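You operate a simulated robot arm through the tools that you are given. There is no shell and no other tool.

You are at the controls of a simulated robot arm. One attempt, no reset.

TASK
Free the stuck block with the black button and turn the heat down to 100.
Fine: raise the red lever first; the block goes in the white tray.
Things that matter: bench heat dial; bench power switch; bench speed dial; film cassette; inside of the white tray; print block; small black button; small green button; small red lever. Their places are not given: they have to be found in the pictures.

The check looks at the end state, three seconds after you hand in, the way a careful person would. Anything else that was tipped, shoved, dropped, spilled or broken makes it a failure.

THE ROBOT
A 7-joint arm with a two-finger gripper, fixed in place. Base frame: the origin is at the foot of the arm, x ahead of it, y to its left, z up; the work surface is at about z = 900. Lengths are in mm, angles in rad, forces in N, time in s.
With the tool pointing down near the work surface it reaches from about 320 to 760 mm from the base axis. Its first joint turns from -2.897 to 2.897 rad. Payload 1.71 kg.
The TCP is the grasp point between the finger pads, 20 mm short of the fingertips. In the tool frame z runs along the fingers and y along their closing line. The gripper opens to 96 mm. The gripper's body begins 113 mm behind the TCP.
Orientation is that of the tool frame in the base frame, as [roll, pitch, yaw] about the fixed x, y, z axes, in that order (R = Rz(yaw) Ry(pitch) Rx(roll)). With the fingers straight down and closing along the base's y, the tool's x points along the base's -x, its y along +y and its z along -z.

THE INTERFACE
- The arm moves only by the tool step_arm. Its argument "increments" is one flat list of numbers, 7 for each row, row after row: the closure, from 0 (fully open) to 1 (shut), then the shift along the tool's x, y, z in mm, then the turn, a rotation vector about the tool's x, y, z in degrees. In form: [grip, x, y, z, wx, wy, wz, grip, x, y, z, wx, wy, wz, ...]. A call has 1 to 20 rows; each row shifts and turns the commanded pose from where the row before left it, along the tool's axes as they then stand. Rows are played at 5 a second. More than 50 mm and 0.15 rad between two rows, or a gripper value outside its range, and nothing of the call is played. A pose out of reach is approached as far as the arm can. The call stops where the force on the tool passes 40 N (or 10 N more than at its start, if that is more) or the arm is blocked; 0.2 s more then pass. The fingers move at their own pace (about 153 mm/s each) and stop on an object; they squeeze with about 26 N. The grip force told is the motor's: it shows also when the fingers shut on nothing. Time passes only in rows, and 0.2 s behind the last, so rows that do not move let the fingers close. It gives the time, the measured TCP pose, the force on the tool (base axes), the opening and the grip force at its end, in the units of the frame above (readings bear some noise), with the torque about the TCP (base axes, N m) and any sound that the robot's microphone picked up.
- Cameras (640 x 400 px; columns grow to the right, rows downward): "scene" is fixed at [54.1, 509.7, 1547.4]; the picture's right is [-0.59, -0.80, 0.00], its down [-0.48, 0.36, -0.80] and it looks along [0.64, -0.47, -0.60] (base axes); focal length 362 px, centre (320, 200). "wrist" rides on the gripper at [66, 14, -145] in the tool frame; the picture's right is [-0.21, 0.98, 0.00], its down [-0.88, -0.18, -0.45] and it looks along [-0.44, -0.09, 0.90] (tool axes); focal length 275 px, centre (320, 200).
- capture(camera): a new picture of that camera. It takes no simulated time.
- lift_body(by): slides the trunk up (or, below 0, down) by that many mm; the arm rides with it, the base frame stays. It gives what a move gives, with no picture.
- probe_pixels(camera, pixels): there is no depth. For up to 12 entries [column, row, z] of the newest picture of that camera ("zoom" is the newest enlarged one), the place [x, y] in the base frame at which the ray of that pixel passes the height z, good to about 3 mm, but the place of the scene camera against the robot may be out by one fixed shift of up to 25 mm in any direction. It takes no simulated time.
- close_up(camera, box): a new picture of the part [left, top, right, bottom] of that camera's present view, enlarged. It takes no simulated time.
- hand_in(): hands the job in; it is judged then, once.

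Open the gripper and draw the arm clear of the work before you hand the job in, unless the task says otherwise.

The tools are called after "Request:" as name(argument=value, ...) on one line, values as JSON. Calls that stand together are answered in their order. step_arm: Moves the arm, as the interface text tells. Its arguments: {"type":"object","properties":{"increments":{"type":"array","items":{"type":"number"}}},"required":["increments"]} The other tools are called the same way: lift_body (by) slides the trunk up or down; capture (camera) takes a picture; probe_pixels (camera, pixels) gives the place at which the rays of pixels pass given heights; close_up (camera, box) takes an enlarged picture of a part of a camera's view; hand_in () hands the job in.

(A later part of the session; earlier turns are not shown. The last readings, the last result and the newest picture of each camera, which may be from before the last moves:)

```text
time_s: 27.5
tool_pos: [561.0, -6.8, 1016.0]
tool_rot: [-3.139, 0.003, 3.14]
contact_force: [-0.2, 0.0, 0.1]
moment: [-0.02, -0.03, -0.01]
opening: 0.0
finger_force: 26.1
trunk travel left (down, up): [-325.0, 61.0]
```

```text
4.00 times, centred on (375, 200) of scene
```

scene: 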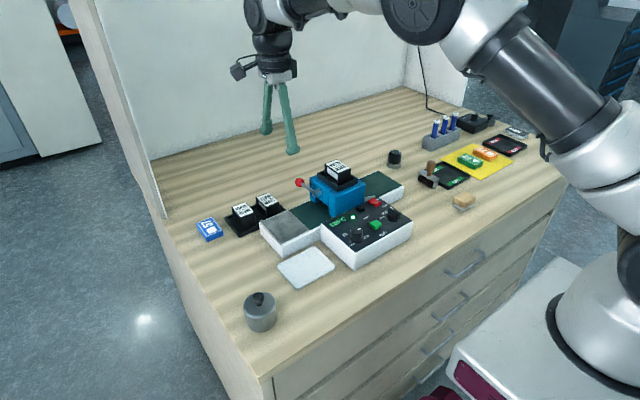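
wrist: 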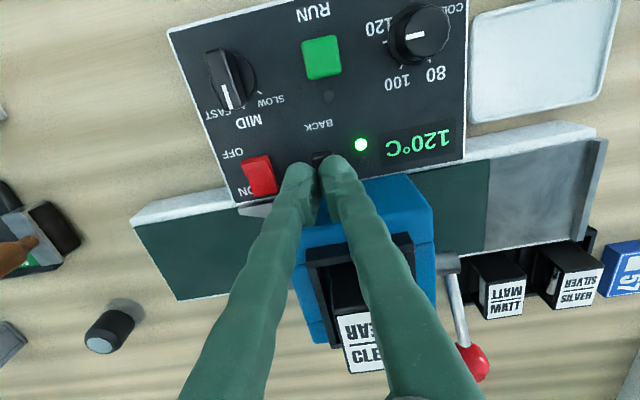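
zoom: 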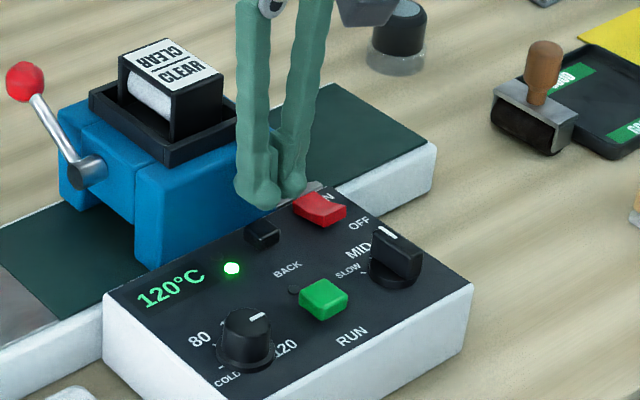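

The button peeks out at wrist (322,160), just where the point below the tips should project (320,164). I'll zoom to confirm before pressing.

Request:
close_up(camera="wrist", box=[280, 120, 370, 200])

```text
5.00 times, centred on (325, 160) of wrist
```

zoom: 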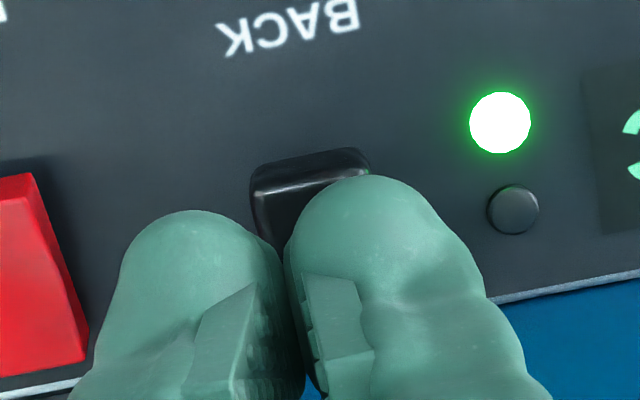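

The button centre is about 2 mm +y and 2 mm -x of the tool axis, so I'll correct that and descend 26 mm to just above it.

Request:
step_arm(increments=[1, 2, 2.2, 0, 0, 0, 0, 1, 0, 0, 13, 0, 0, 0, 1, 0, 0, 9, 0, 0, 0, 1, 0, 0, 4, 0, 0, 0, 1, 0, 0, 0, 0, 0, 0])

Request:
close_up(camera="scene", box=[310, 150, 440, 250])

```text
time_s: 28.7
tool_pos: [558.1, -2.0, 989.5]
tool_rot: [-3.139, 0.005, -3.141]
contact_force: [-0.3, 0.5, 1.6]
moment: [0.0, -0.01, -0.03]
opening: 6.1
finger_force: 29.3
trunk travel left (down, up): [-325.0, 61.0]
heard: click
```

```text
4.00 times, centred on (375, 200) of scene
```

zoom: 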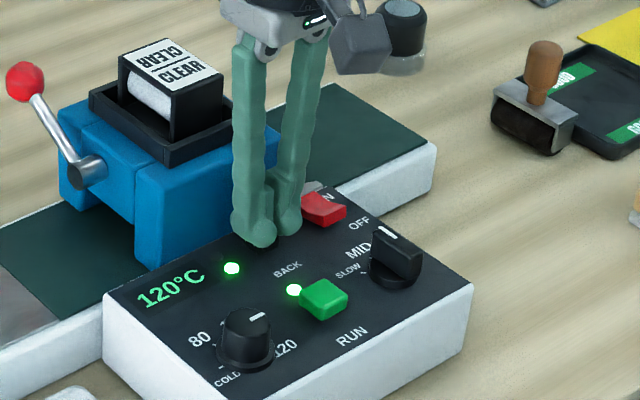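

A click was heard and the small lamp beside the green button lit at zoom (293,290). I'll back off 20 mm upward and look at the press and bed.

Request:
step_arm(increments=[1, 0, 0, -10, 0, 0, 0, 1, 0, 0, -15, 0, 0, 0, 1, 0, 0, 0, 0, 0, 0])

Request:
capture(camera="scene")

Request:
capture(camera="wrist")

Request:
close_up(camera="scene", box=[240, 140, 440, 270])

```text
time_s: 29.5
tool_pos: [557.4, -3.1, 1015.0]
tool_rot: [-3.14, 0.002, 3.138]
contact_force: [-0.3, -0.5, 0.3]
moment: [0.0, -0.02, 0.05]
opening: 0.1
finger_force: 29.9
trunk travel left (down, up): [-325.0, 61.0]
```

```text
taken
```

scene: 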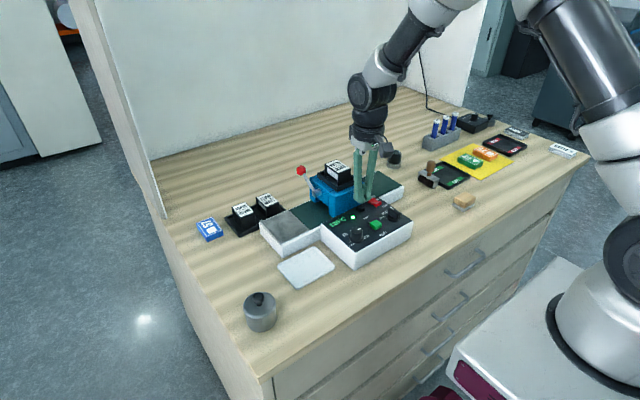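

```text
taken
```

wrist: 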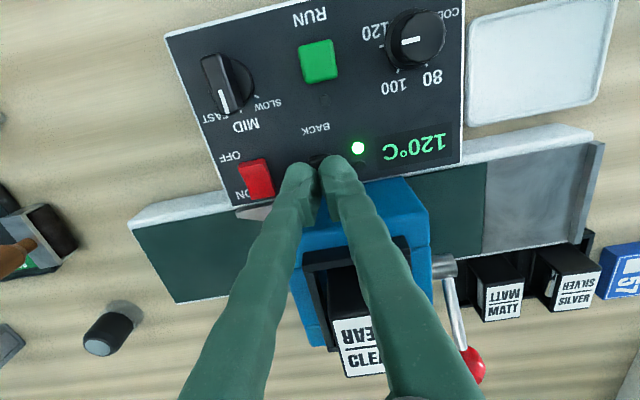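

```text
3.08 times, centred on (340, 205) of scene
```

zoom: 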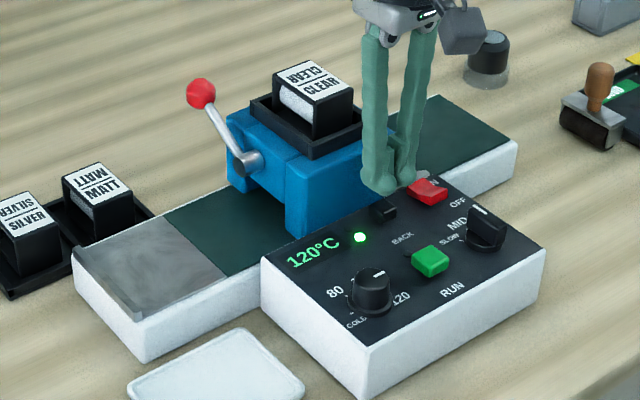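

The lamp went out on release, so BACK seems to act only while held. I'll shift 5 mm in +y so one fingertip sits on the button, press down again, and hold for about 2 s.

Request:
step_arm(increments=[1, 0, 4.5, 0, 0, 0, 0, 1, 0, 0, 12, 0, 0, 0, 1, 0, 0, 9, 0, 0, 0, 1, 0, 0, 3, 0, 0, 0, 1, 0, 0, 2, 0, 0, 0, 1, 0, 0, 0, 0, 0, 0, 1, 0, 0, 0, 0, 0, 0, 1, 0, 0, 0, 0, 0, 0])

Request:
close_up(camera="scene", box=[240, 140, 440, 270])

Request:
capture(camera="wrist")

```text
time_s: 31.3
tool_pos: [558.2, 2.2, 988.9]
tool_rot: [-3.14, 0.004, 3.14]
contact_force: [1.6, 0.2, 3.2]
moment: [0.0, -0.02, 0.01]
opening: 6.0
finger_force: 29.7
trunk travel left (down, up): [-325.0, 61.0]
heard: click
```

```text
3.08 times, centred on (340, 205) of scene
```

zoom: 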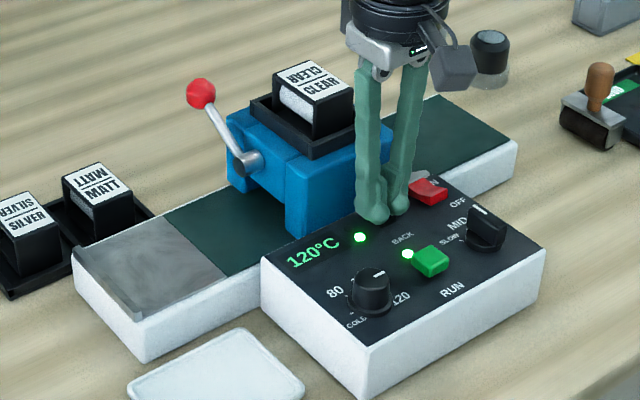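

```text
taken
```

wrist: 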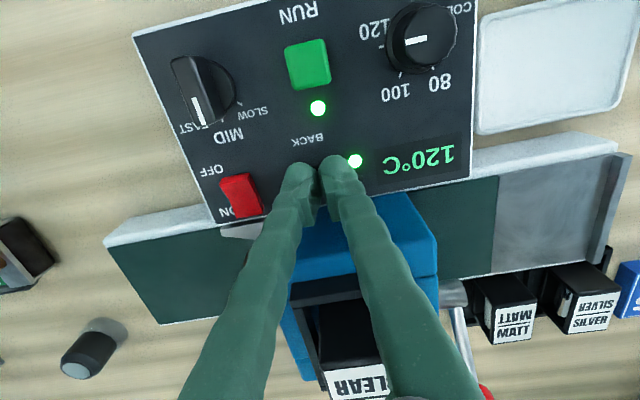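

The lamp beside RUN is lit again while held. I'll keep holding for about 4 s more and see whether anything moves on the bed.

Request:
step_arm(increments=[1, 0, 0, 0, 0, 0, 0, 1, 0, 0, 0, 0, 0, 0, 1, 0, 0, 0, 0, 0, 0, 1, 0, 0, 0, 0, 0, 0, 1, 0, 0, 0, 0, 0, 0, 1, 0, 0, 0, 0, 0, 0, 1, 0, 0, 0, 0, 0, 0, 1, 0, 0, 0, 0, 0, 0, 1, 0, 0, 0, 0, 0, 0, 1, 0, 0, 0, 0, 0, 0, 1, 0, 0, 0, 0, 0, 0, 1, 0, 0, 0, 0, 0, 0, 1, 0, 0, 0, 0, 0, 0, 1, 0, 0, 0, 0, 0, 0, 1, 0, 0, 0, 0, 0, 0, 1, 0, 0, 0, 0, 0, 0, 1, 0, 0, 0, 0, 0, 0, 1, 0, 0, 0, 0, 0, 0])

Request:
close_up(camera="scene", box=[240, 140, 440, 270])

Request:
capture(camera="wrist")

```text
time_s: 35.1
tool_pos: [558.0, 2.0, 989.0]
tool_rot: [-3.14, 0.004, 3.14]
contact_force: [-0.6, -0.7, 3.1]
moment: [-0.03, 0.0, 0.0]
opening: 5.8
finger_force: 29.7
trunk travel left (down, up): [-325.0, 61.0]
```

```text
3.08 times, centred on (340, 205) of scene
```

zoom: 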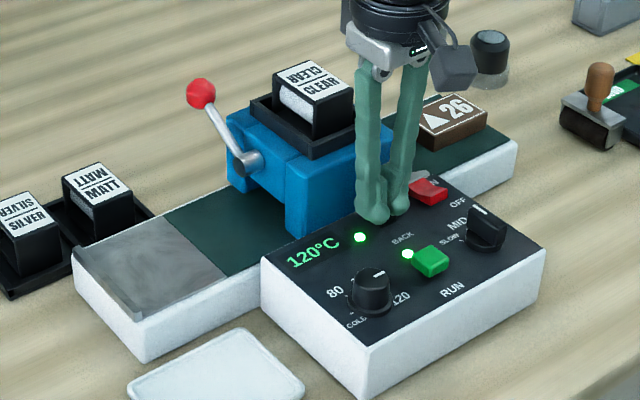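

```text
taken
```

wrist: 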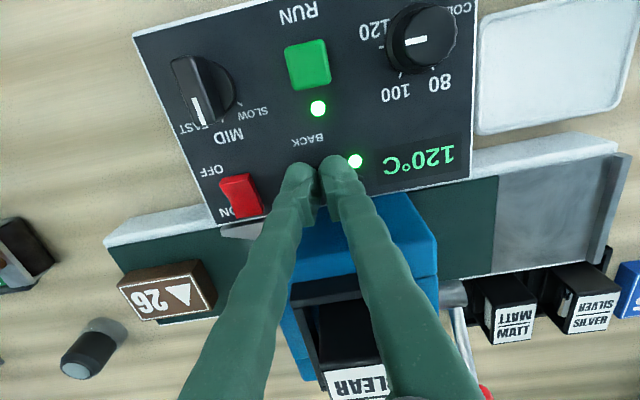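

A brown block marked "▲26" has come out on the -y end of the bed (wrist (168,290)), close to the bed's end. I'll release the button right away by moving up.

Request:
step_arm(increments=[1, 0, 0, -20, 0, 0, 0, 1, 0, 0, -30, 0, 0, 0, 1, 0, 0, -30, 0, 0, 0, 0.5, 0, 0, -30, 0, 0, 0, 0, 0, 0, 0, 0, 0, 0])

Request:
capture(camera="wrist")

Request:
close_up(camera="scene", box=[240, 140, 440, 270])

```text
time_s: 36.3
tool_pos: [557.3, 2.4, 1098.2]
tool_rot: [-3.14, 0.004, 3.139]
contact_force: [-0.5, 0.9, 0.5]
moment: [-0.01, -0.01, 0.01]
opening: 96.1
finger_force: 0.1
trunk travel left (down, up): [-325.0, 61.0]
```

```text
taken
```

wrist: 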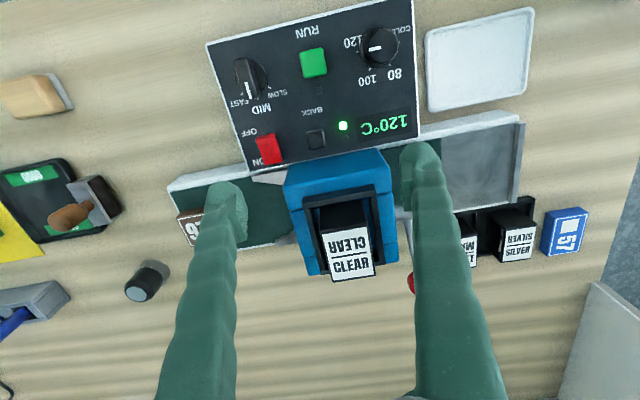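

```text
3.08 times, centred on (340, 205) of scene
```

zoom: 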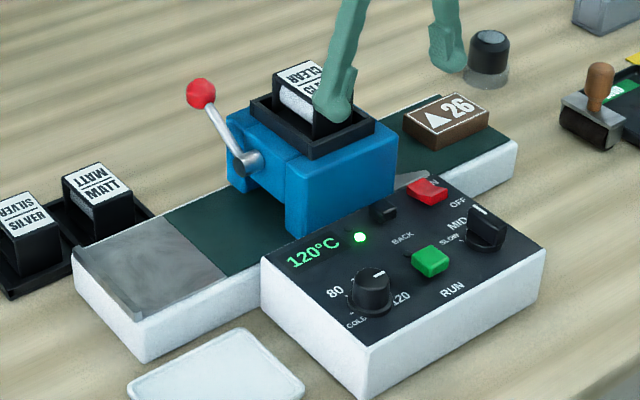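

The block now rests on the -y end of the bed and the BACK lamp is off. I'll lift and move to about (540,-140,1130) to view the block between the fingers.

Request:
step_arm(increments=[0, 0, 0, -32, 0, 0, 0, 0, 4, -45, 0, 0, 0, 0, 0, 4, -45, 0, 0, 0, 0, 0, 4, -45, 0, 0, 0, 0, 0, 0, 0, 0, 0, 0, 0])

Request:
capture(camera="wrist")

```text
time_s: 37.5
tool_pos: [546.2, -129.1, 1132.1]
tool_rot: [-3.139, 0.005, 3.139]
contact_force: [-0.2, 1.0, 0.7]
moment: [-0.05, -0.04, 0.03]
opening: 96.2
finger_force: 0.3
trunk travel left (down, up): [-325.0, 61.0]
```

```text
taken
```

wrist: 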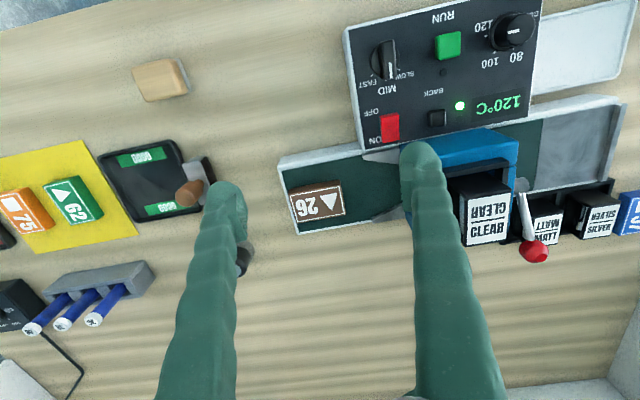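

The block is in clear view at (317,203). I'll zoom in and measure its corners.

Request:
close_up(camera="wrist", box=[260, 140, 420, 240])

```text
4.00 times, centred on (340, 190) of wrist
```

zoom: 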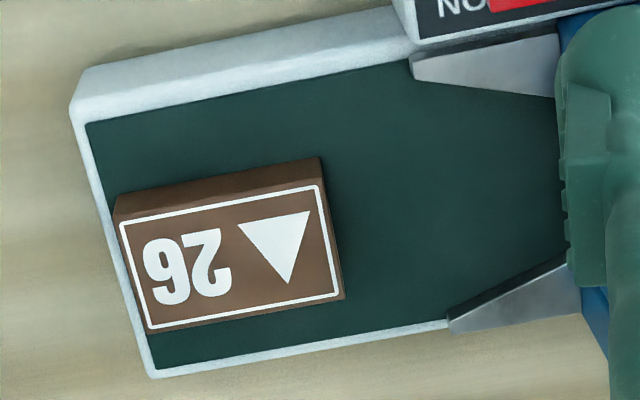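

The block's top face corners are at (118,222), (322,187), (342,297), (148,332) in this zoom. I'll probe these at two heights and compare with the scene camera to fix the height.

Request:
probe_pixels(camera="zoom", pixels=[[118, 222, 960], [322, 187, 960], [342, 297, 960], [148, 332, 960], [232, 260, 960], [232, 260, 970], [232, 260, 950], [88, 125, 940], [155, 370, 940]])

Request:
close_up(camera="scene", box=[340, 150, 430, 220])

```text
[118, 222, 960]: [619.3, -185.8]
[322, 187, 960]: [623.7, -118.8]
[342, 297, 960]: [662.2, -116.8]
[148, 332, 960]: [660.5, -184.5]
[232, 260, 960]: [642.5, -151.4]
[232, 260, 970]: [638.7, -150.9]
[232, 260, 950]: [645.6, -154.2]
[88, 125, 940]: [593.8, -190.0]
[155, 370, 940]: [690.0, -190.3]
```

```text
5.71 times, centred on (385, 185) of scene
```

zoom: 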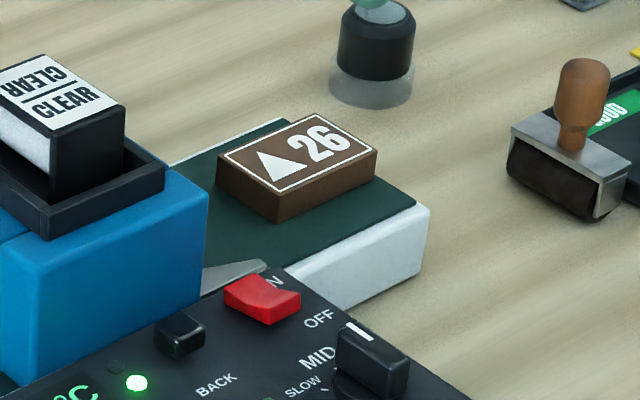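

Scene zoom shows the block's top centre at (297,155) and the bed's near corner at (415,205). I'll probe these at several heights.

Request:
probe_pixels(camera="zoom", pixels=[[297, 155, 950], [297, 155, 960], [297, 155, 970], [415, 205, 930], [415, 205, 940], [415, 205, 950], [265, 262, 950]])

```text
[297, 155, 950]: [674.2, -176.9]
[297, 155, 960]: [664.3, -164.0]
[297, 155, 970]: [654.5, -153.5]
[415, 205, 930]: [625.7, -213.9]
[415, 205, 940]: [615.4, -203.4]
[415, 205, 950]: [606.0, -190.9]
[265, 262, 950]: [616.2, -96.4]
```

The block top is at roughly z 963 and centre about (640,-151), ~67 mm along y by ~40 mm along x. Now I'll look at the white tray in the scene camera, around (306,267), to see its wall height and inside size.

Request:
close_up(camera="scene", box=[260, 230, 350, 300])

```text
5.71 times, centred on (305, 265) of scene
```

zoom: 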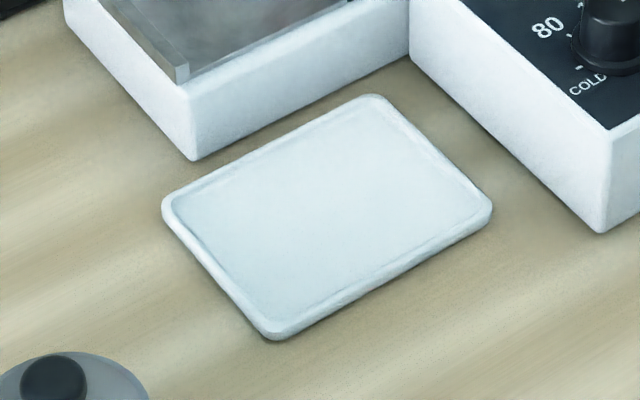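

The tray is very shallow with a thin rim. I'll probe its outer corners (165,207), (375,95), (490,210), (272,338) and centre (328,215) at z 905.

Request:
probe_pixels(camera="zoom", pixels=[[165, 207, 905], [375, 95, 905], [490, 210, 905], [272, 338, 905], [328, 215, 905], [328, 215, 900]])

```text
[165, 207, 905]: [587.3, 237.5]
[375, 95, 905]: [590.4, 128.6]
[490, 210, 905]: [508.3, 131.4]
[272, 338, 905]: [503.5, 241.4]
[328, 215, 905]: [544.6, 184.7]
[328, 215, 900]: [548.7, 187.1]
```

The tray spans roughly x 483–567, y 130–240 (after the scene offset), centre about (525,184). I'll now move over the block at (640,-151) and down to z≈1065 for a closer measurement.

Request:
step_arm(increments=[0, -31, -7.5, 0, 0, 0, 0, 0, -31, -7.5, 0, 0, 0, 0, 0, -31, -7.5, 0, 0, 0, 0, 0, 0, 0, 33, 0, 0, 0, 0, 0, 0, 33, 0, 0, 0, 0, 0, 0, 0, 0, 0, 0])

Request:
capture(camera="wrist")

```text
time_s: 38.9
tool_pos: [638.2, -154.2, 1067.2]
tool_rot: [-3.138, 0.004, 3.14]
contact_force: [-0.6, -0.5, 0.2]
moment: [0.02, -0.03, 0.01]
opening: 96.0
finger_force: 0.0
trunk travel left (down, up): [-325.0, 61.0]
```

```text
taken
```

wrist: 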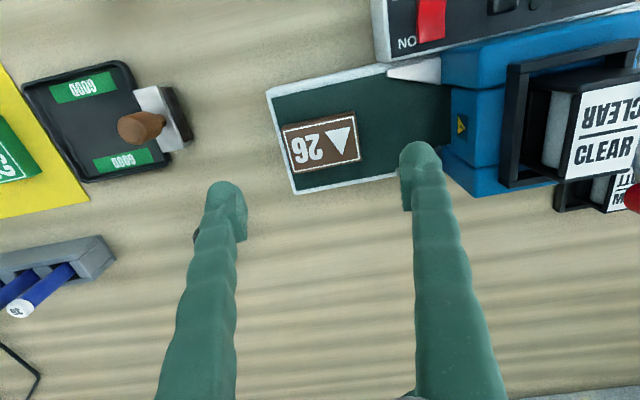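

The block's centre at about (321,142) nearly coincides with where the tool axis projects (320,144). I'll zoom and probe for a finer estimate.

Request:
close_up(camera="wrist", box=[260, 80, 380, 200])

```text
3.33 times, centred on (320, 140) of wrist
```

zoom: 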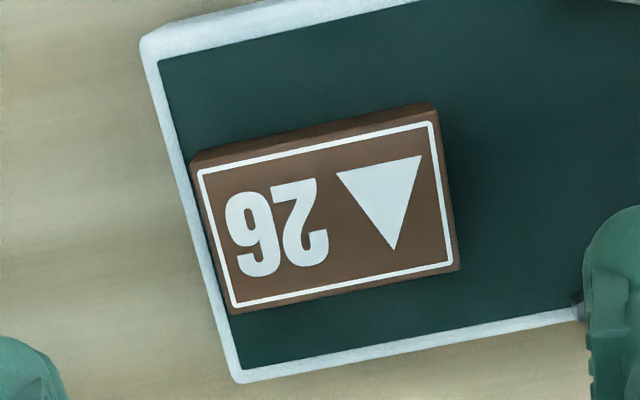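

The top-face corners are (195,168), (438,118), (458,268), (230,312) with centre about (328,216). Probing these.

Request:
probe_pixels(camera="zoom", pixels=[[195, 168, 962], [438, 118, 962], [458, 268, 962], [230, 312, 962], [328, 216, 962], [328, 216, 955], [328, 216, 970], [158, 62, 942], [242, 370, 942]])

```text
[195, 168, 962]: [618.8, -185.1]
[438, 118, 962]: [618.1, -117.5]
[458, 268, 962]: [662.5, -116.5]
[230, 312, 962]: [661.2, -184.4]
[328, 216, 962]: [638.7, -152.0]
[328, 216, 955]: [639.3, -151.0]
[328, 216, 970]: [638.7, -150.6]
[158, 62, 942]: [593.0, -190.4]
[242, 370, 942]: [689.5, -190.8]
```

Block centre (640,-151), x 618–662, y -185 to -117. I'll centre on it and descend to z≈972 with the gripper at 96 mm.

Request:
step_arm(increments=[0, -1.5, 3, 0, 0, 0, 0, 0, 0, 0, 30, 0, 0, 0, 0, 0, 0, 30, 0, 0, 0, 0, 0, 0, 20, 0, 0, 0, 0, 0, 0, 10, 0, 0, 0, 0, 0, 0, 5, 0, 0, 0, 0, 0, 0, 0, 0, 0, 0])

Request:
capture(camera="wrist")

Request:
close_up(camera="scene", box=[340, 140, 440, 220])

```text
time_s: 40.5
tool_pos: [641.1, -151.7, 970.7]
tool_rot: [-3.141, 0.003, 3.14]
contact_force: [0.3, 0.4, -0.4]
moment: [-0.02, -0.02, -0.02]
opening: 95.8
finger_force: 0.1
trunk travel left (down, up): [-325.0, 61.0]
```

```text
taken
```

wrist: 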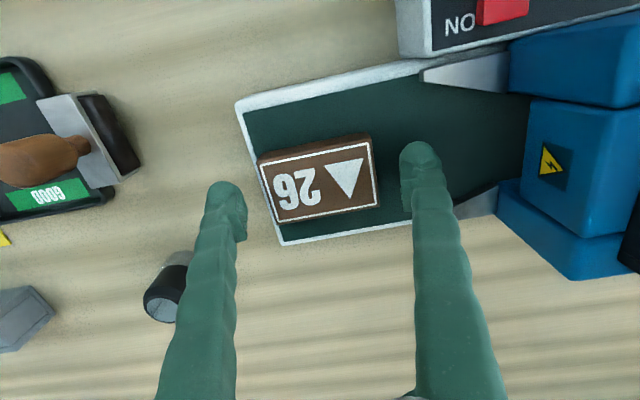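

```text
5.00 times, centred on (390, 180) of scene
```

zoom: 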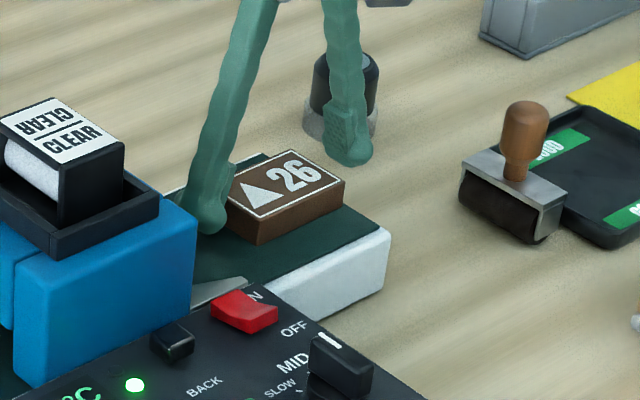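

The block is centred between the fingers at (319,186), with tips a little above the bed. I'll close on it.

Request:
step_arm(increments=[0.2, 0, 0, 0, 0, 0, 0, 1, 0, 0, 0, 0, 0, 0, 1, 0, 0, 0, 0, 0, 0, 1, 0, 0, 0, 0, 0, 0])

Request:
capture(camera="wrist")

```text
time_s: 41.5
tool_pos: [640.7, -151.7, 969.7]
tool_rot: [-3.139, 0.005, 3.141]
contact_force: [0.3, -0.1, 0.4]
moment: [-0.01, -0.01, -0.01]
opening: 66.8
finger_force: 25.9
trunk travel left (down, up): [-325.0, 61.0]
```

```text
taken
```

wrist: 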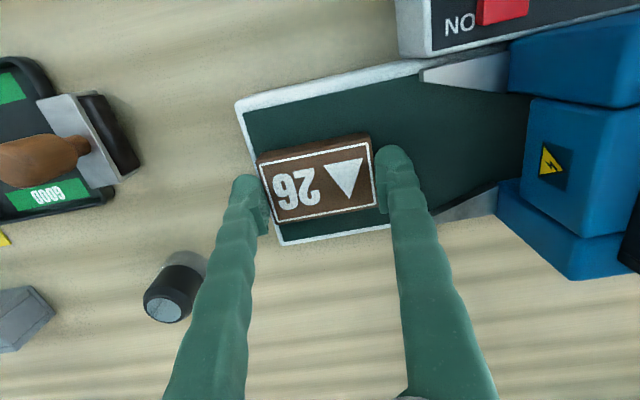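

Gripped at 66.8 mm with 26 N. I'll lift slowly 30 mm and check that the block comes along.

Request:
step_arm(increments=[1, 0, 0, -6, 0, 0, 0, 1, 0, 0, -10, 0, 0, 0, 1, 0, 0, -15, 0, 0, 0, 1, 0, 0, 0, 0, 0, 0])

Request:
capture(camera="wrist")

Request:
close_up(camera="scene", box=[340, 140, 440, 220])

```text
time_s: 42.5
tool_pos: [640.1, -152.7, 1002.1]
tool_rot: [-3.139, 0.003, 3.139]
contact_force: [-0.8, -0.7, 0.4]
moment: [0.01, 0.02, 0.01]
opening: 0.0
finger_force: 25.3
trunk travel left (down, up): [-325.0, 61.0]
```

```text
taken
```

wrist: 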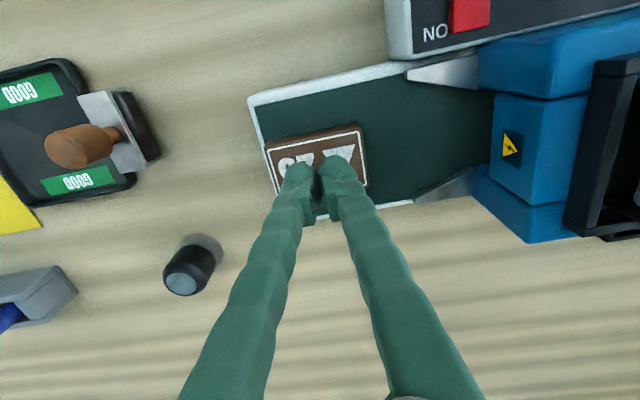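

```text
5.00 times, centred on (390, 180) of scene
```

zoom: 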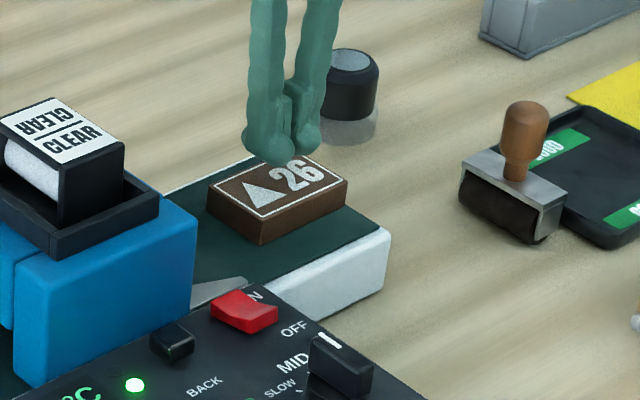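

The fingers slipped off the block's upper edge (opening 0); the block is still on the bed. I'll reopen here and re-measure the block for a deeper grip.

Request:
step_arm(increments=[0, 0, 0, -15, 0, 0, 0, 0, 0, 0, 0, 0, 0, 0, 0, 0, 0, 0, 0, 0, 0])

Request:
close_up(camera="wrist", box=[230, 90, 410, 230])

```text
time_s: 43.3
tool_pos: [640.2, -150.9, 1017.0]
tool_rot: [-3.139, 0.004, 3.14]
contact_force: [-0.2, 0.1, 0.5]
moment: [0.0, 0.01, 0.0]
opening: 96.1
finger_force: 0.1
trunk travel left (down, up): [-325.0, 61.0]
```

```text
2.86 times, centred on (320, 160) of wrist
```

zoom: 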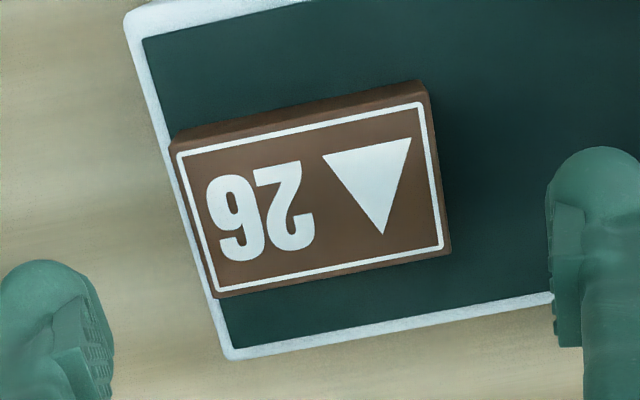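

The block's top corners are now (176,152), (427,102), (448,250), (215,297). I'll probe the corners and the centre (315,200).

Request:
probe_pixels(camera="zoom", pixels=[[176, 152, 962], [427, 102, 962], [448, 250, 962], [215, 297, 962], [315, 200, 962], [315, 200, 955], [143, 40, 942], [232, 347, 942]])

```text
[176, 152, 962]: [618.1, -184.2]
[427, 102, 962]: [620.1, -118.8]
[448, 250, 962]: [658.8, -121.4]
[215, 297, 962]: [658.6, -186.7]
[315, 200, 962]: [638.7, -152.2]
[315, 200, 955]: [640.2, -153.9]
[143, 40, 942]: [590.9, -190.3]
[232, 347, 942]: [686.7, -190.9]
```

Block centre is (639,-152.5), unchanged. I'll descend deeper this time, first to about z 967, then feel for the bed.

Request:
step_arm(increments=[0, 1, -1.5, 25, 0, 0, 0, 0, 0, 0, 15, 0, 0, 0, 0, 0, 0, 8, 0, 0, 0, 0, 0, 0, 2, 0, 0, 0, 0, 0, 0, 0, 0, 0, 0])

Request:
step_arm(increments=[0, 0, 0, 1.5, 0, 0, 0, 0, 0, 0, 1.5, 0, 0, 0, 0, 0, 0, 0, 0, 0, 0])

Request:
close_up(camera="scene", box=[350, 150, 420, 210])

```text
time_s: 44.5
tool_pos: [638.1, -153.9, 966.3]
tool_rot: [-3.138, 0.004, 3.141]
contact_force: [1.0, 0.0, -0.2]
moment: [0.0, 0.0, -0.02]
opening: 95.9
finger_force: 0.0
trunk travel left (down, up): [-325.0, 61.0]
```

```text
time_s: 45.3
tool_pos: [638.3, -153.5, 963.9]
tool_rot: [-3.14, 0.003, 3.139]
contact_force: [0.6, -0.2, 0.2]
moment: [-0.01, -0.01, -0.02]
opening: 96.2
finger_force: 0.0
trunk travel left (down, up): [-325.0, 61.0]
```

```text
6.67 times, centred on (385, 180) of scene
```

zoom: 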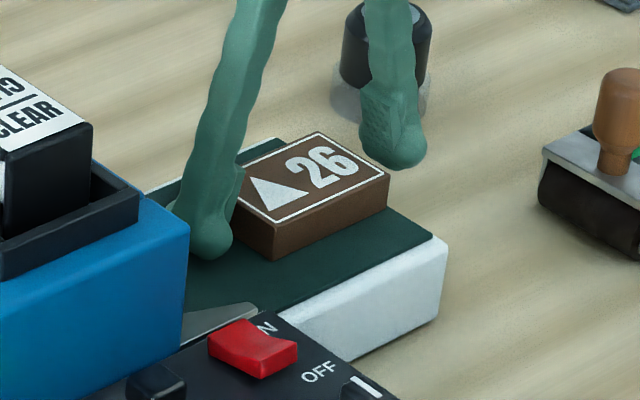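

No contact yet at z 963.9. I'll continue down in 1.5 mm steps and watch for the bed.

Request:
step_arm(increments=[0, 0, 0, 1.5, 0, 0, 0, 0, 0, 0, 1, 0, 0, 0, 0, 0, 0, 0, 0, 0, 0])

Request:
capture(camera="wrist")

```text
time_s: 46.1
tool_pos: [640.3, -153.3, 961.2]
tool_rot: [-3.141, 0.004, 3.138]
contact_force: [0.0, 0.8, 0.4]
moment: [-0.02, 0.0, 0.0]
opening: 96.1
finger_force: 0.1
trunk travel left (down, up): [-325.0, 61.0]
```

```text
taken
```

wrist: 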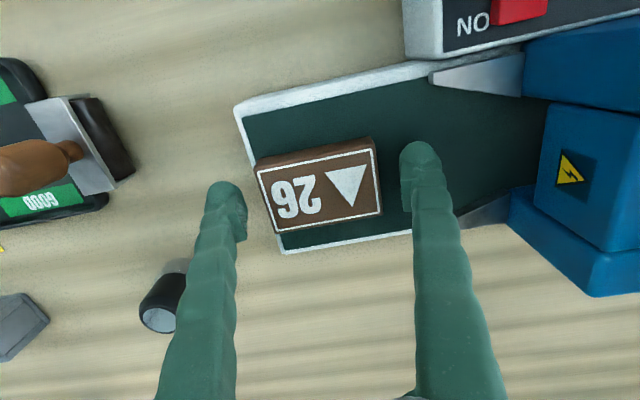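

Still no contact at z 961; the block's top centre at row ~187 suggests its top is about 5 mm below the TCP. I'll step down further, watching the force.

Request:
step_arm(increments=[0, 0, 0, 1.5, 0, 0, 0, 0, 0, 0, 1.5, 0, 0, 0, 0, 0, 0, 0, 0, 0, 0])

Request:
step_arm(increments=[0, 0, 0, 1.5, 0, 0, 0, 0, 0, 0, 0, 0, 0, 0])

Request:
capture(camera="wrist")

Request:
close_up(camera="scene", box=[350, 150, 420, 210])

```text
time_s: 46.9
tool_pos: [640.4, -153.9, 958.9]
tool_rot: [-3.14, 0.006, 3.139]
contact_force: [-0.9, 1.0, 15.9]
moment: [0.8, -0.01, 0.1]
opening: 96.3
finger_force: 0.1
trunk travel left (down, up): [-325.0, 61.0]
```

```text
time_s: 47.5
tool_pos: [640.3, -154.7, 958.6]
tool_rot: [-3.137, 0.009, 3.139]
contact_force: [0.6, -0.3, 32.4]
moment: [1.77, -0.02, -0.05]
opening: 96.4
finger_force: 0.1
trunk travel left (down, up): [-325.0, 61.0]
```

```text
taken
```

wrist: 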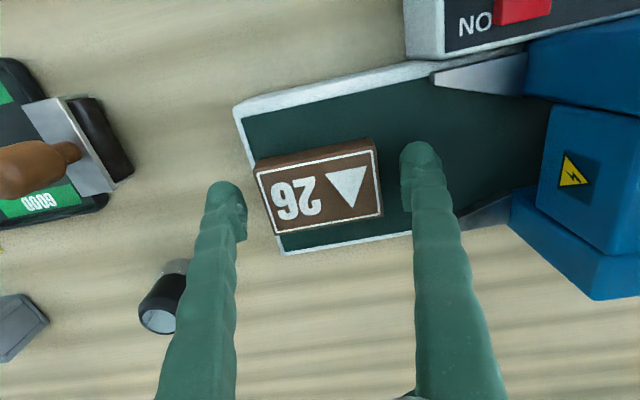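

```text
6.67 times, centred on (385, 180) of scene
```

zoom: 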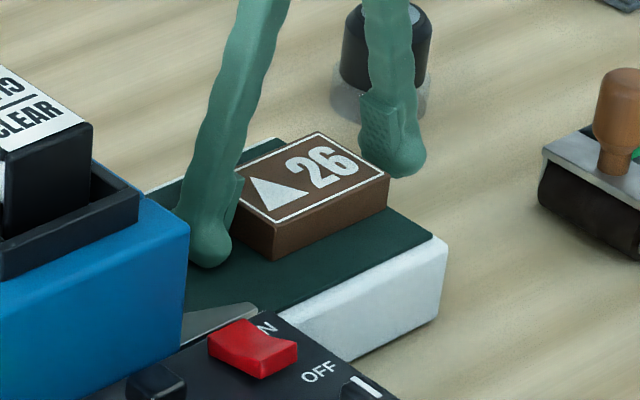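

The finger touched the bed at z≈959 (tips ≈ 939). I'll back up about 3.5 mm to take the load off, then close on the block.

Request:
step_arm(increments=[0, 0, 0, -3.5, 0, 0, 0, 0, 0, 1, 0, 0, 0, 0, 0.25, 0, 0, 0, 0, 0, 0, 1, 0, 0, 0, 0, 0, 0, 1, 0, 0, 0, 0, 0, 0, 1, 0, 0, 0, 0, 0, 0])

Request:
capture(camera="wrist")

```text
time_s: 48.9
tool_pos: [638.5, -151.7, 963.3]
tool_rot: [-3.139, 0.008, 3.142]
contact_force: [0.5, 12.9, 38.0]
moment: [1.49, 0.14, 0.0]
opening: 67.2
finger_force: 26.6
trunk travel left (down, up): [-325.0, 61.0]
```

```text
taken
```

wrist: 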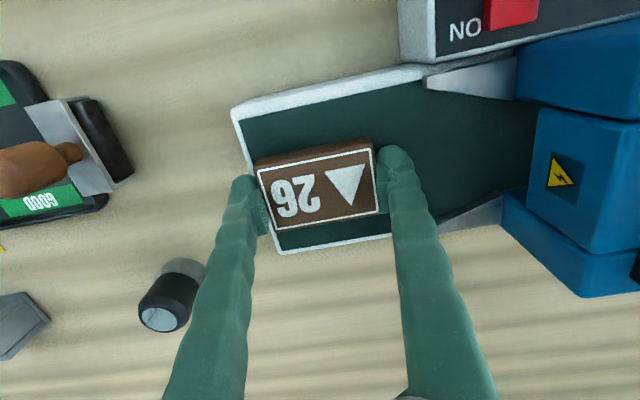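

Closing pushed the tips into the bed (38 N up), so the tips drop slightly as they close; the grip is 67.2 mm at 26 N. I'll lift slowly in 3 mm steps and watch the opening.

Request:
step_arm(increments=[1, 0, 0, -3, 0, 0, 0, 1, 0, 0, -2, 0, 0, 0, 1, 0, 0, 0, 0, 0, 0])

Request:
capture(camera="wrist")

Request:
close_up(camera="scene", box=[350, 150, 420, 210])

```text
time_s: 49.7
tool_pos: [637.9, -153.1, 962.7]
tool_rot: [-3.138, -0.001, 3.138]
contact_force: [-0.2, 0.7, 0.2]
moment: [-0.01, 0.03, 0.0]
opening: 67.3
finger_force: 25.9
trunk travel left (down, up): [-325.0, 61.0]
```

```text
taken
```

wrist: 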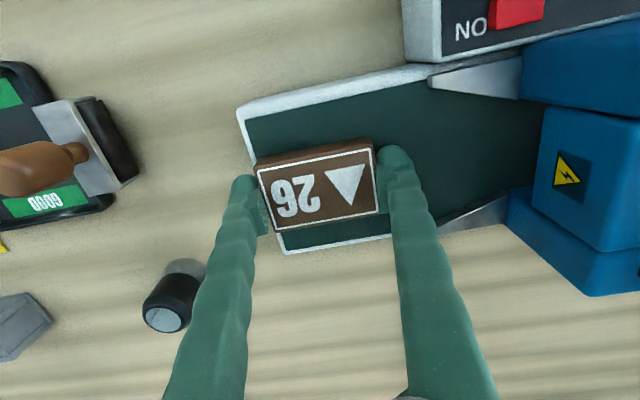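

```text
6.67 times, centred on (385, 180) of scene
```

zoom: 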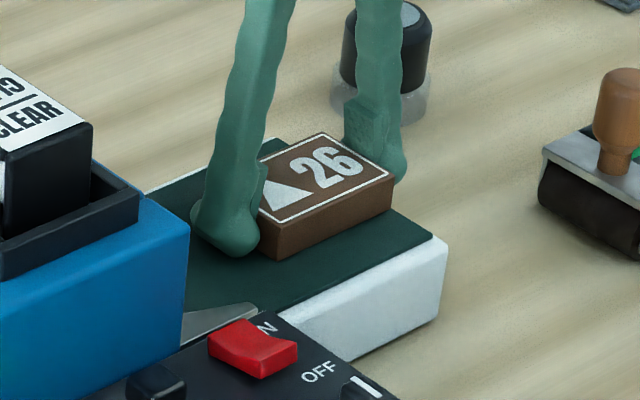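

Load is now zero with the grip held at 67.3 mm. I'll lift slowly, 2 mm per row.

Request:
step_arm(increments=[1, 0, 0, -2, 0, 0, 0, 1, 0, 0, -2, 0, 0, 0, 1, 0, 0, -2, 0, 0, 0, 1, 0, 0, -2, 0, 0, 0, 1, 0, 0, 0, 0, 0, 0])

Request:
capture(camera="wrist")

Request:
close_up(camera="scene", box=[350, 150, 420, 210])

```text
time_s: 50.9
tool_pos: [640.2, -152.2, 974.6]
tool_rot: [-3.139, 0.004, 3.139]
contact_force: [-0.5, 0.4, -0.7]
moment: [0.03, -0.01, 0.03]
opening: 67.2
finger_force: 26.6
trunk travel left (down, up): [-325.0, 61.0]
```

```text
taken
```

wrist: 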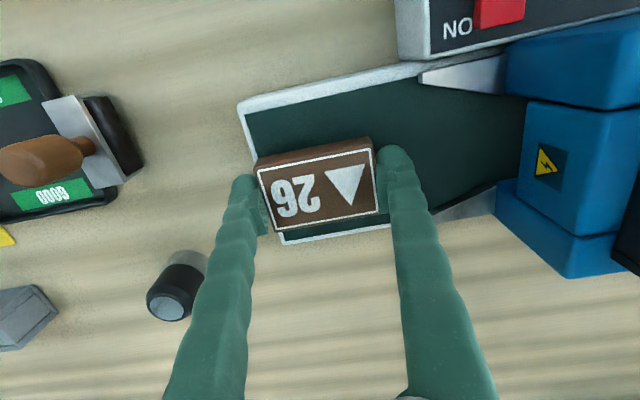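

```text
6.67 times, centred on (385, 180) of scene
```

zoom: 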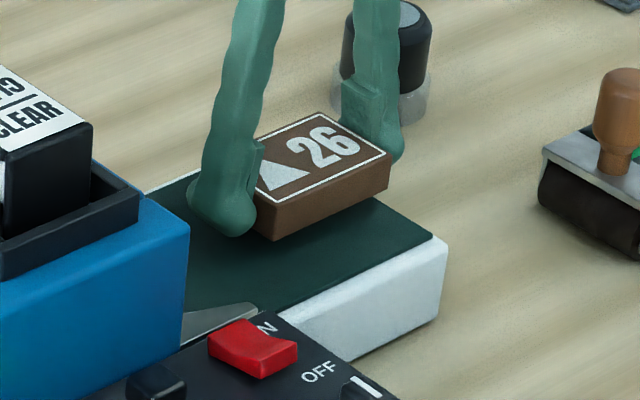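

The block is held and lifted (opening 67.2, bed visible below it). I'll raise it to about z 1080 and draw it back to x≈525 in front of the head.

Request:
step_arm(increments=[1, 0, 0, -12, 0, 0, 0, 1, 0, 0, -20, 0, 0, 0, 1, 0, 0, -25, 0, 0, 0, 1, 0, 0, -25, 0, 0, 0, 1, 0, 0, -24, 0, 0, 0, 1, 20, 0, 0, 0, 0, 0, 1, 27, 0, 0, 0, 0, 0, 1, 27, 0, 0, 0, 0, 0, 1, 25, 0, 0, 0, 0, 0, 1, 15, 0, 0, 0, 0, 0, 1, 0, 0, 0, 0, 0, 0])

Request:
capture(camera="wrist")

```text
time_s: 53.3
tool_pos: [522.7, -151.7, 1079.3]
tool_rot: [-3.14, 0.004, 3.137]
contact_force: [-0.3, -0.8, 0.0]
moment: [0.0, -0.01, 0.01]
opening: 67.4
finger_force: 25.9
trunk travel left (down, up): [-325.0, 61.0]
```

```text
taken
```

wrist: 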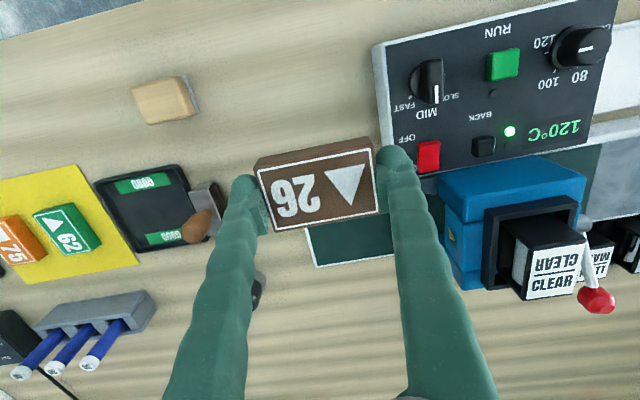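

The block is steady in the grip. I'll carry it along +y to y≈184 at this height, over the panel with ample clearance.

Request:
step_arm(increments=[1, 0, 15, 0, 0, 0, 0, 1, 0, 25, 0, 0, 0, 0, 1, 0, 30, 0, 0, 0, 0, 1, 0, 30, 0, 0, 0, 0, 1, 0, 30, 0, 0, 0, 0, 1, 0, 30, 0, 0, 0, 0, 1, 0, 30, 0, 0, 0, 0, 1, 0, 30, 0, 0, 0, 0, 1, 0, 30, 0, 0, 0, 0, 1, 0, 30, 0, 0, 0, 0, 1, 0, 25, 0, 0, 0, 0, 1, 0, 20, 0, 0, 0, 0, 1, 0, 10, 0, 0, 0, 0, 1, 0, 0, 0, 0, 0, 0])

Request:
capture(camera="wrist")

Request:
capture(camera="scene")

```text
time_s: 56.3
tool_pos: [525.4, 185.0, 1077.4]
tool_rot: [-3.138, 0.003, 3.137]
contact_force: [0.6, -0.5, 0.3]
moment: [0.03, -0.02, -0.04]
opening: 67.0
finger_force: 25.7
trunk travel left (down, up): [-325.0, 61.0]
```

```text
taken
```

wrist: 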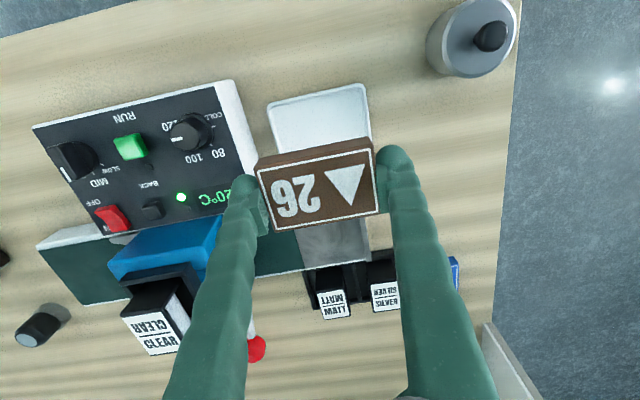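

```text
taken
```

scene: 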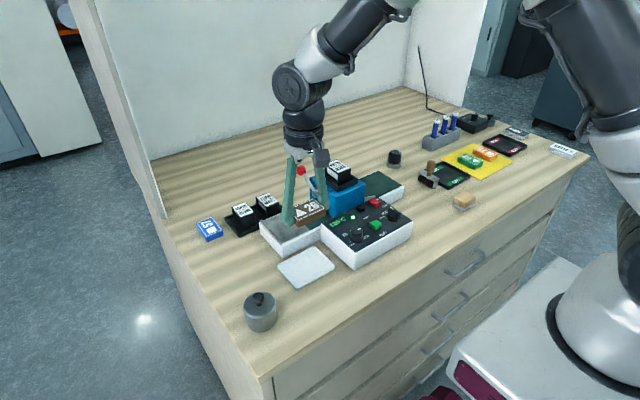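

The tray's near edge shows from (268,104) to (361,84), with sides running down to (372,140) and (277,152). I'll probe those at rim height to centre the block.

Request:
probe_pixels(camera="wrist", pixels=[[267, 103, 907], [362, 84, 907], [373, 140, 907], [276, 152, 907], [233, 80, 960], [246, 120, 960], [360, 235, 940], [314, 110, 903]])

Request:
close_up(camera="wrist", box=[230, 60, 410, 180])

```text
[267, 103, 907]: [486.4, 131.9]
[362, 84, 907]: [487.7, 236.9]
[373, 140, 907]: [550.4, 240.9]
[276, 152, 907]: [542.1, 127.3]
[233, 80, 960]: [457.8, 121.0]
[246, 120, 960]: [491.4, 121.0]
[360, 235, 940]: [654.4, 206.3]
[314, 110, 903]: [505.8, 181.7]
```

```text
3.33 times, centred on (320, 120) of wrist
```

zoom: 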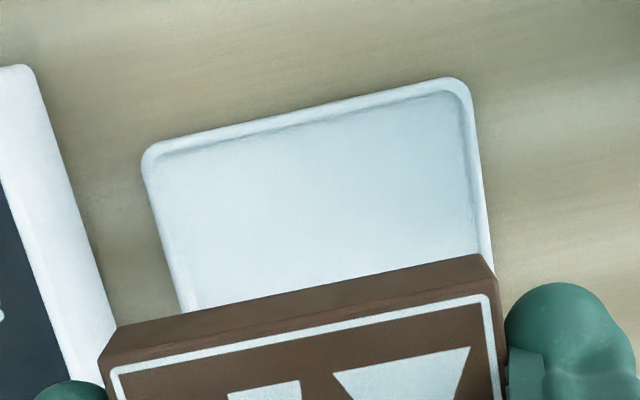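

The tray spans y≈129–239 with its near edge at x≈486, so centre ≈ (527,184). I'll nudge to that and descend to about z 940, then check.

Request:
step_arm(increments=[1, -1.5, -1, 20, 0, 0, 0, 1, 0, 0, 28, 0, 0, 0, 1, 0, 0, 28, 0, 0, 0, 1, 0, 0, 28, 0, 0, 0, 1, 0, 0, 18, 0, 0, 0, 1, 0, 0, 14, 0, 0, 0, 1, 0, 0, 0, 0, 0, 0])

Request:
capture(camera="wrist")

Request:
close_up(camera="scene", box=[250, 210, 360, 300])

```text
time_s: 57.9
tool_pos: [527.0, 181.1, 942.7]
tool_rot: [-3.14, 0.004, 3.138]
contact_force: [-0.3, -0.3, -0.2]
moment: [-0.01, 0.02, -0.02]
opening: 67.2
finger_force: 25.9
trunk travel left (down, up): [-325.0, 61.0]
```

```text
taken
```

wrist: 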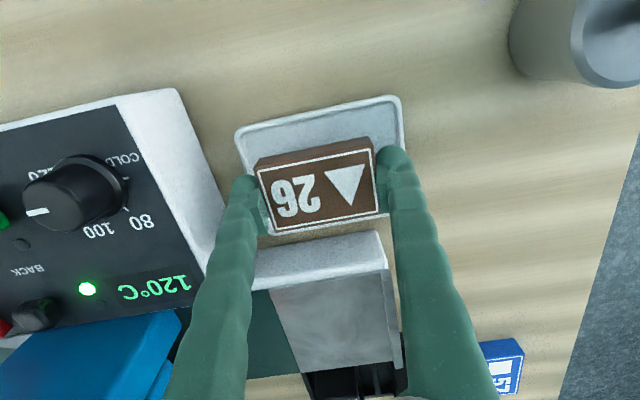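

```text
4.44 times, centred on (305, 255) of scene
```

zoom: 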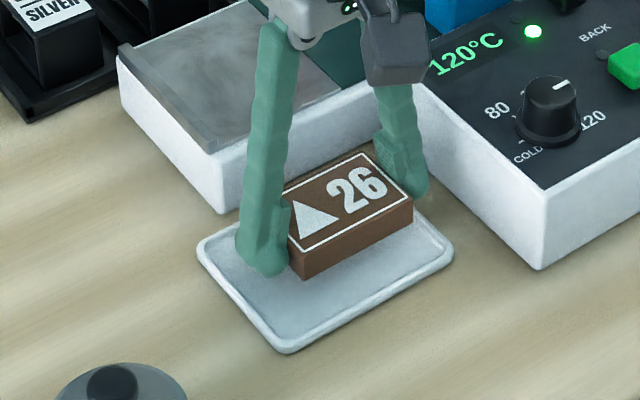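

The block hovers over the tray; y reads 181, slightly low. I'll probe the tray's corners from this closer view, (237,131) and (402,98), to centre it.

Request:
probe_pixels(camera="wrist", pixels=[[237, 131, 906], [402, 98, 906], [405, 145, 906], [248, 175, 906], [269, 232, 906], [380, 213, 906]])

Request:
close_up(camera="wrist", box=[220, 80, 430, 250])

```text
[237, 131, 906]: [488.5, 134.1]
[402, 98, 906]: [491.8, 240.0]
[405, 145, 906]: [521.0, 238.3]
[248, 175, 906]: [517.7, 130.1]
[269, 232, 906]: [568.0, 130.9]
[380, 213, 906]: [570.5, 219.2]
```

```text
2.35 times, centred on (325, 165) of wrist
```

zoom: 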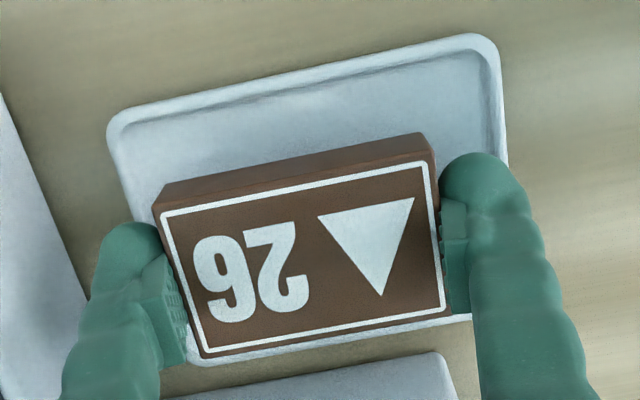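

Tray spans x 489–570, y 131–239, centre (529.5,185). I'll shift +2/+4 mm and lower 12 mm, then feel for the tray floor.

Request:
step_arm(increments=[1, -2, 4, 0, 0, 0, 0, 1, 0, 0, 6, 0, 0, 0, 1, 0, 0, 6, 0, 0, 0, 1, 0, 0, 0, 0, 0, 0])

Request:
close_up(camera="scene", box=[250, 210, 360, 300])

```text
time_s: 58.9
tool_pos: [529.9, 185.0, 930.9]
tool_rot: [-3.141, 0.003, 3.138]
contact_force: [-0.1, -0.7, -0.8]
moment: [0.0, 0.04, -0.01]
opening: 67.3
finger_force: 26.0
trunk travel left (down, up): [-325.0, 61.0]
```

```text
4.44 times, centred on (305, 255) of scene
```

zoom: 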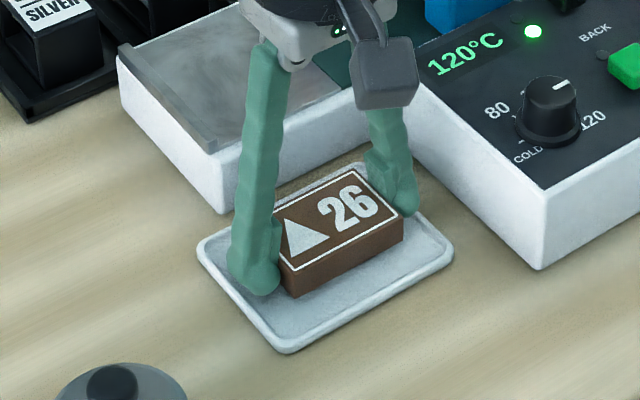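

The block is centred above the tray floor at z 930.9, no contact yet. I'll lower in 1.5 mm steps until a contact force appears.

Request:
step_arm(increments=[1, 0, 0, 1.5, 0, 0, 0, 1, 0, 0, 1.5, 0, 0, 0, 1, 0, 0, 1, 0, 0, 0, 1, 0, 0, 0, 0, 0, 0])

```text
time_s: 59.9
tool_pos: [529.7, 184.7, 926.0]
tool_rot: [-3.138, 0.003, 3.141]
contact_force: [0.3, 1.1, -1.2]
moment: [0.01, 0.0, 0.01]
opening: 67.0
finger_force: 26.0
trunk travel left (down, up): [-325.0, 61.0]
```

No contact at z 926.0. Continuing down in 1 mm steps.

Request:
step_arm(increments=[1, 0, 0, 1, 0, 0, 0, 1, 0, 0, 1, 0, 0, 0, 1, 0, 0, 0, 0, 0, 0])

Request:
step_arm(increments=[1, 0, 0, 1, 0, 0, 0, 1, 0, 0, 0, 0, 0, 0])

```text
time_s: 60.7
tool_pos: [529.6, 183.4, 924.7]
tool_rot: [-3.14, 0.003, 3.141]
contact_force: [-0.2, 0.1, -0.9]
moment: [0.0, 0.0, 0.01]
opening: 67.0
finger_force: 25.5
trunk travel left (down, up): [-325.0, 61.0]
```

```text
time_s: 61.3
tool_pos: [529.7, 185.1, 924.5]
tool_rot: [-3.139, 0.004, 3.141]
contact_force: [-0.1, 0.9, 0.0]
moment: [-0.02, 0.0, 0.02]
opening: 67.1
finger_force: 25.5
trunk travel left (down, up): [-325.0, 61.0]
```

Request:
step_arm(increments=[1, 0, 0, 1, 0, 0, 0, 1, 0, 0, 1, 0, 0, 0, 1, 0, 0, 0, 0, 0, 0])

Request:
close_up(camera="scene", box=[250, 210, 360, 300])

```text
time_s: 62.1
tool_pos: [529.1, 184.3, 922.1]
tool_rot: [-3.141, 0.005, 3.14]
contact_force: [-2.7, -2.4, 18.2]
moment: [-0.19, 0.17, 0.01]
opening: 66.9
finger_force: 26.3
trunk travel left (down, up): [-325.0, 61.0]
```

```text
4.44 times, centred on (305, 255) of scene
```

zoom: 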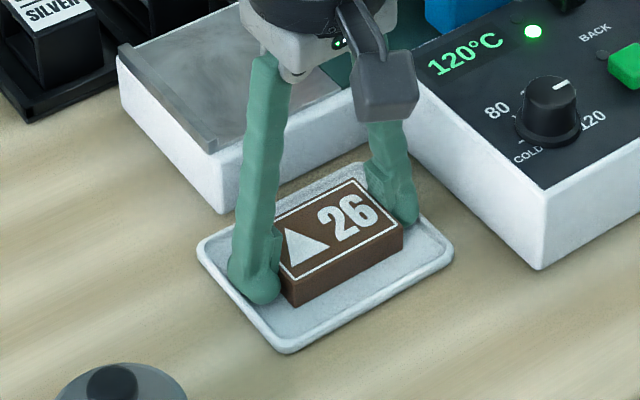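

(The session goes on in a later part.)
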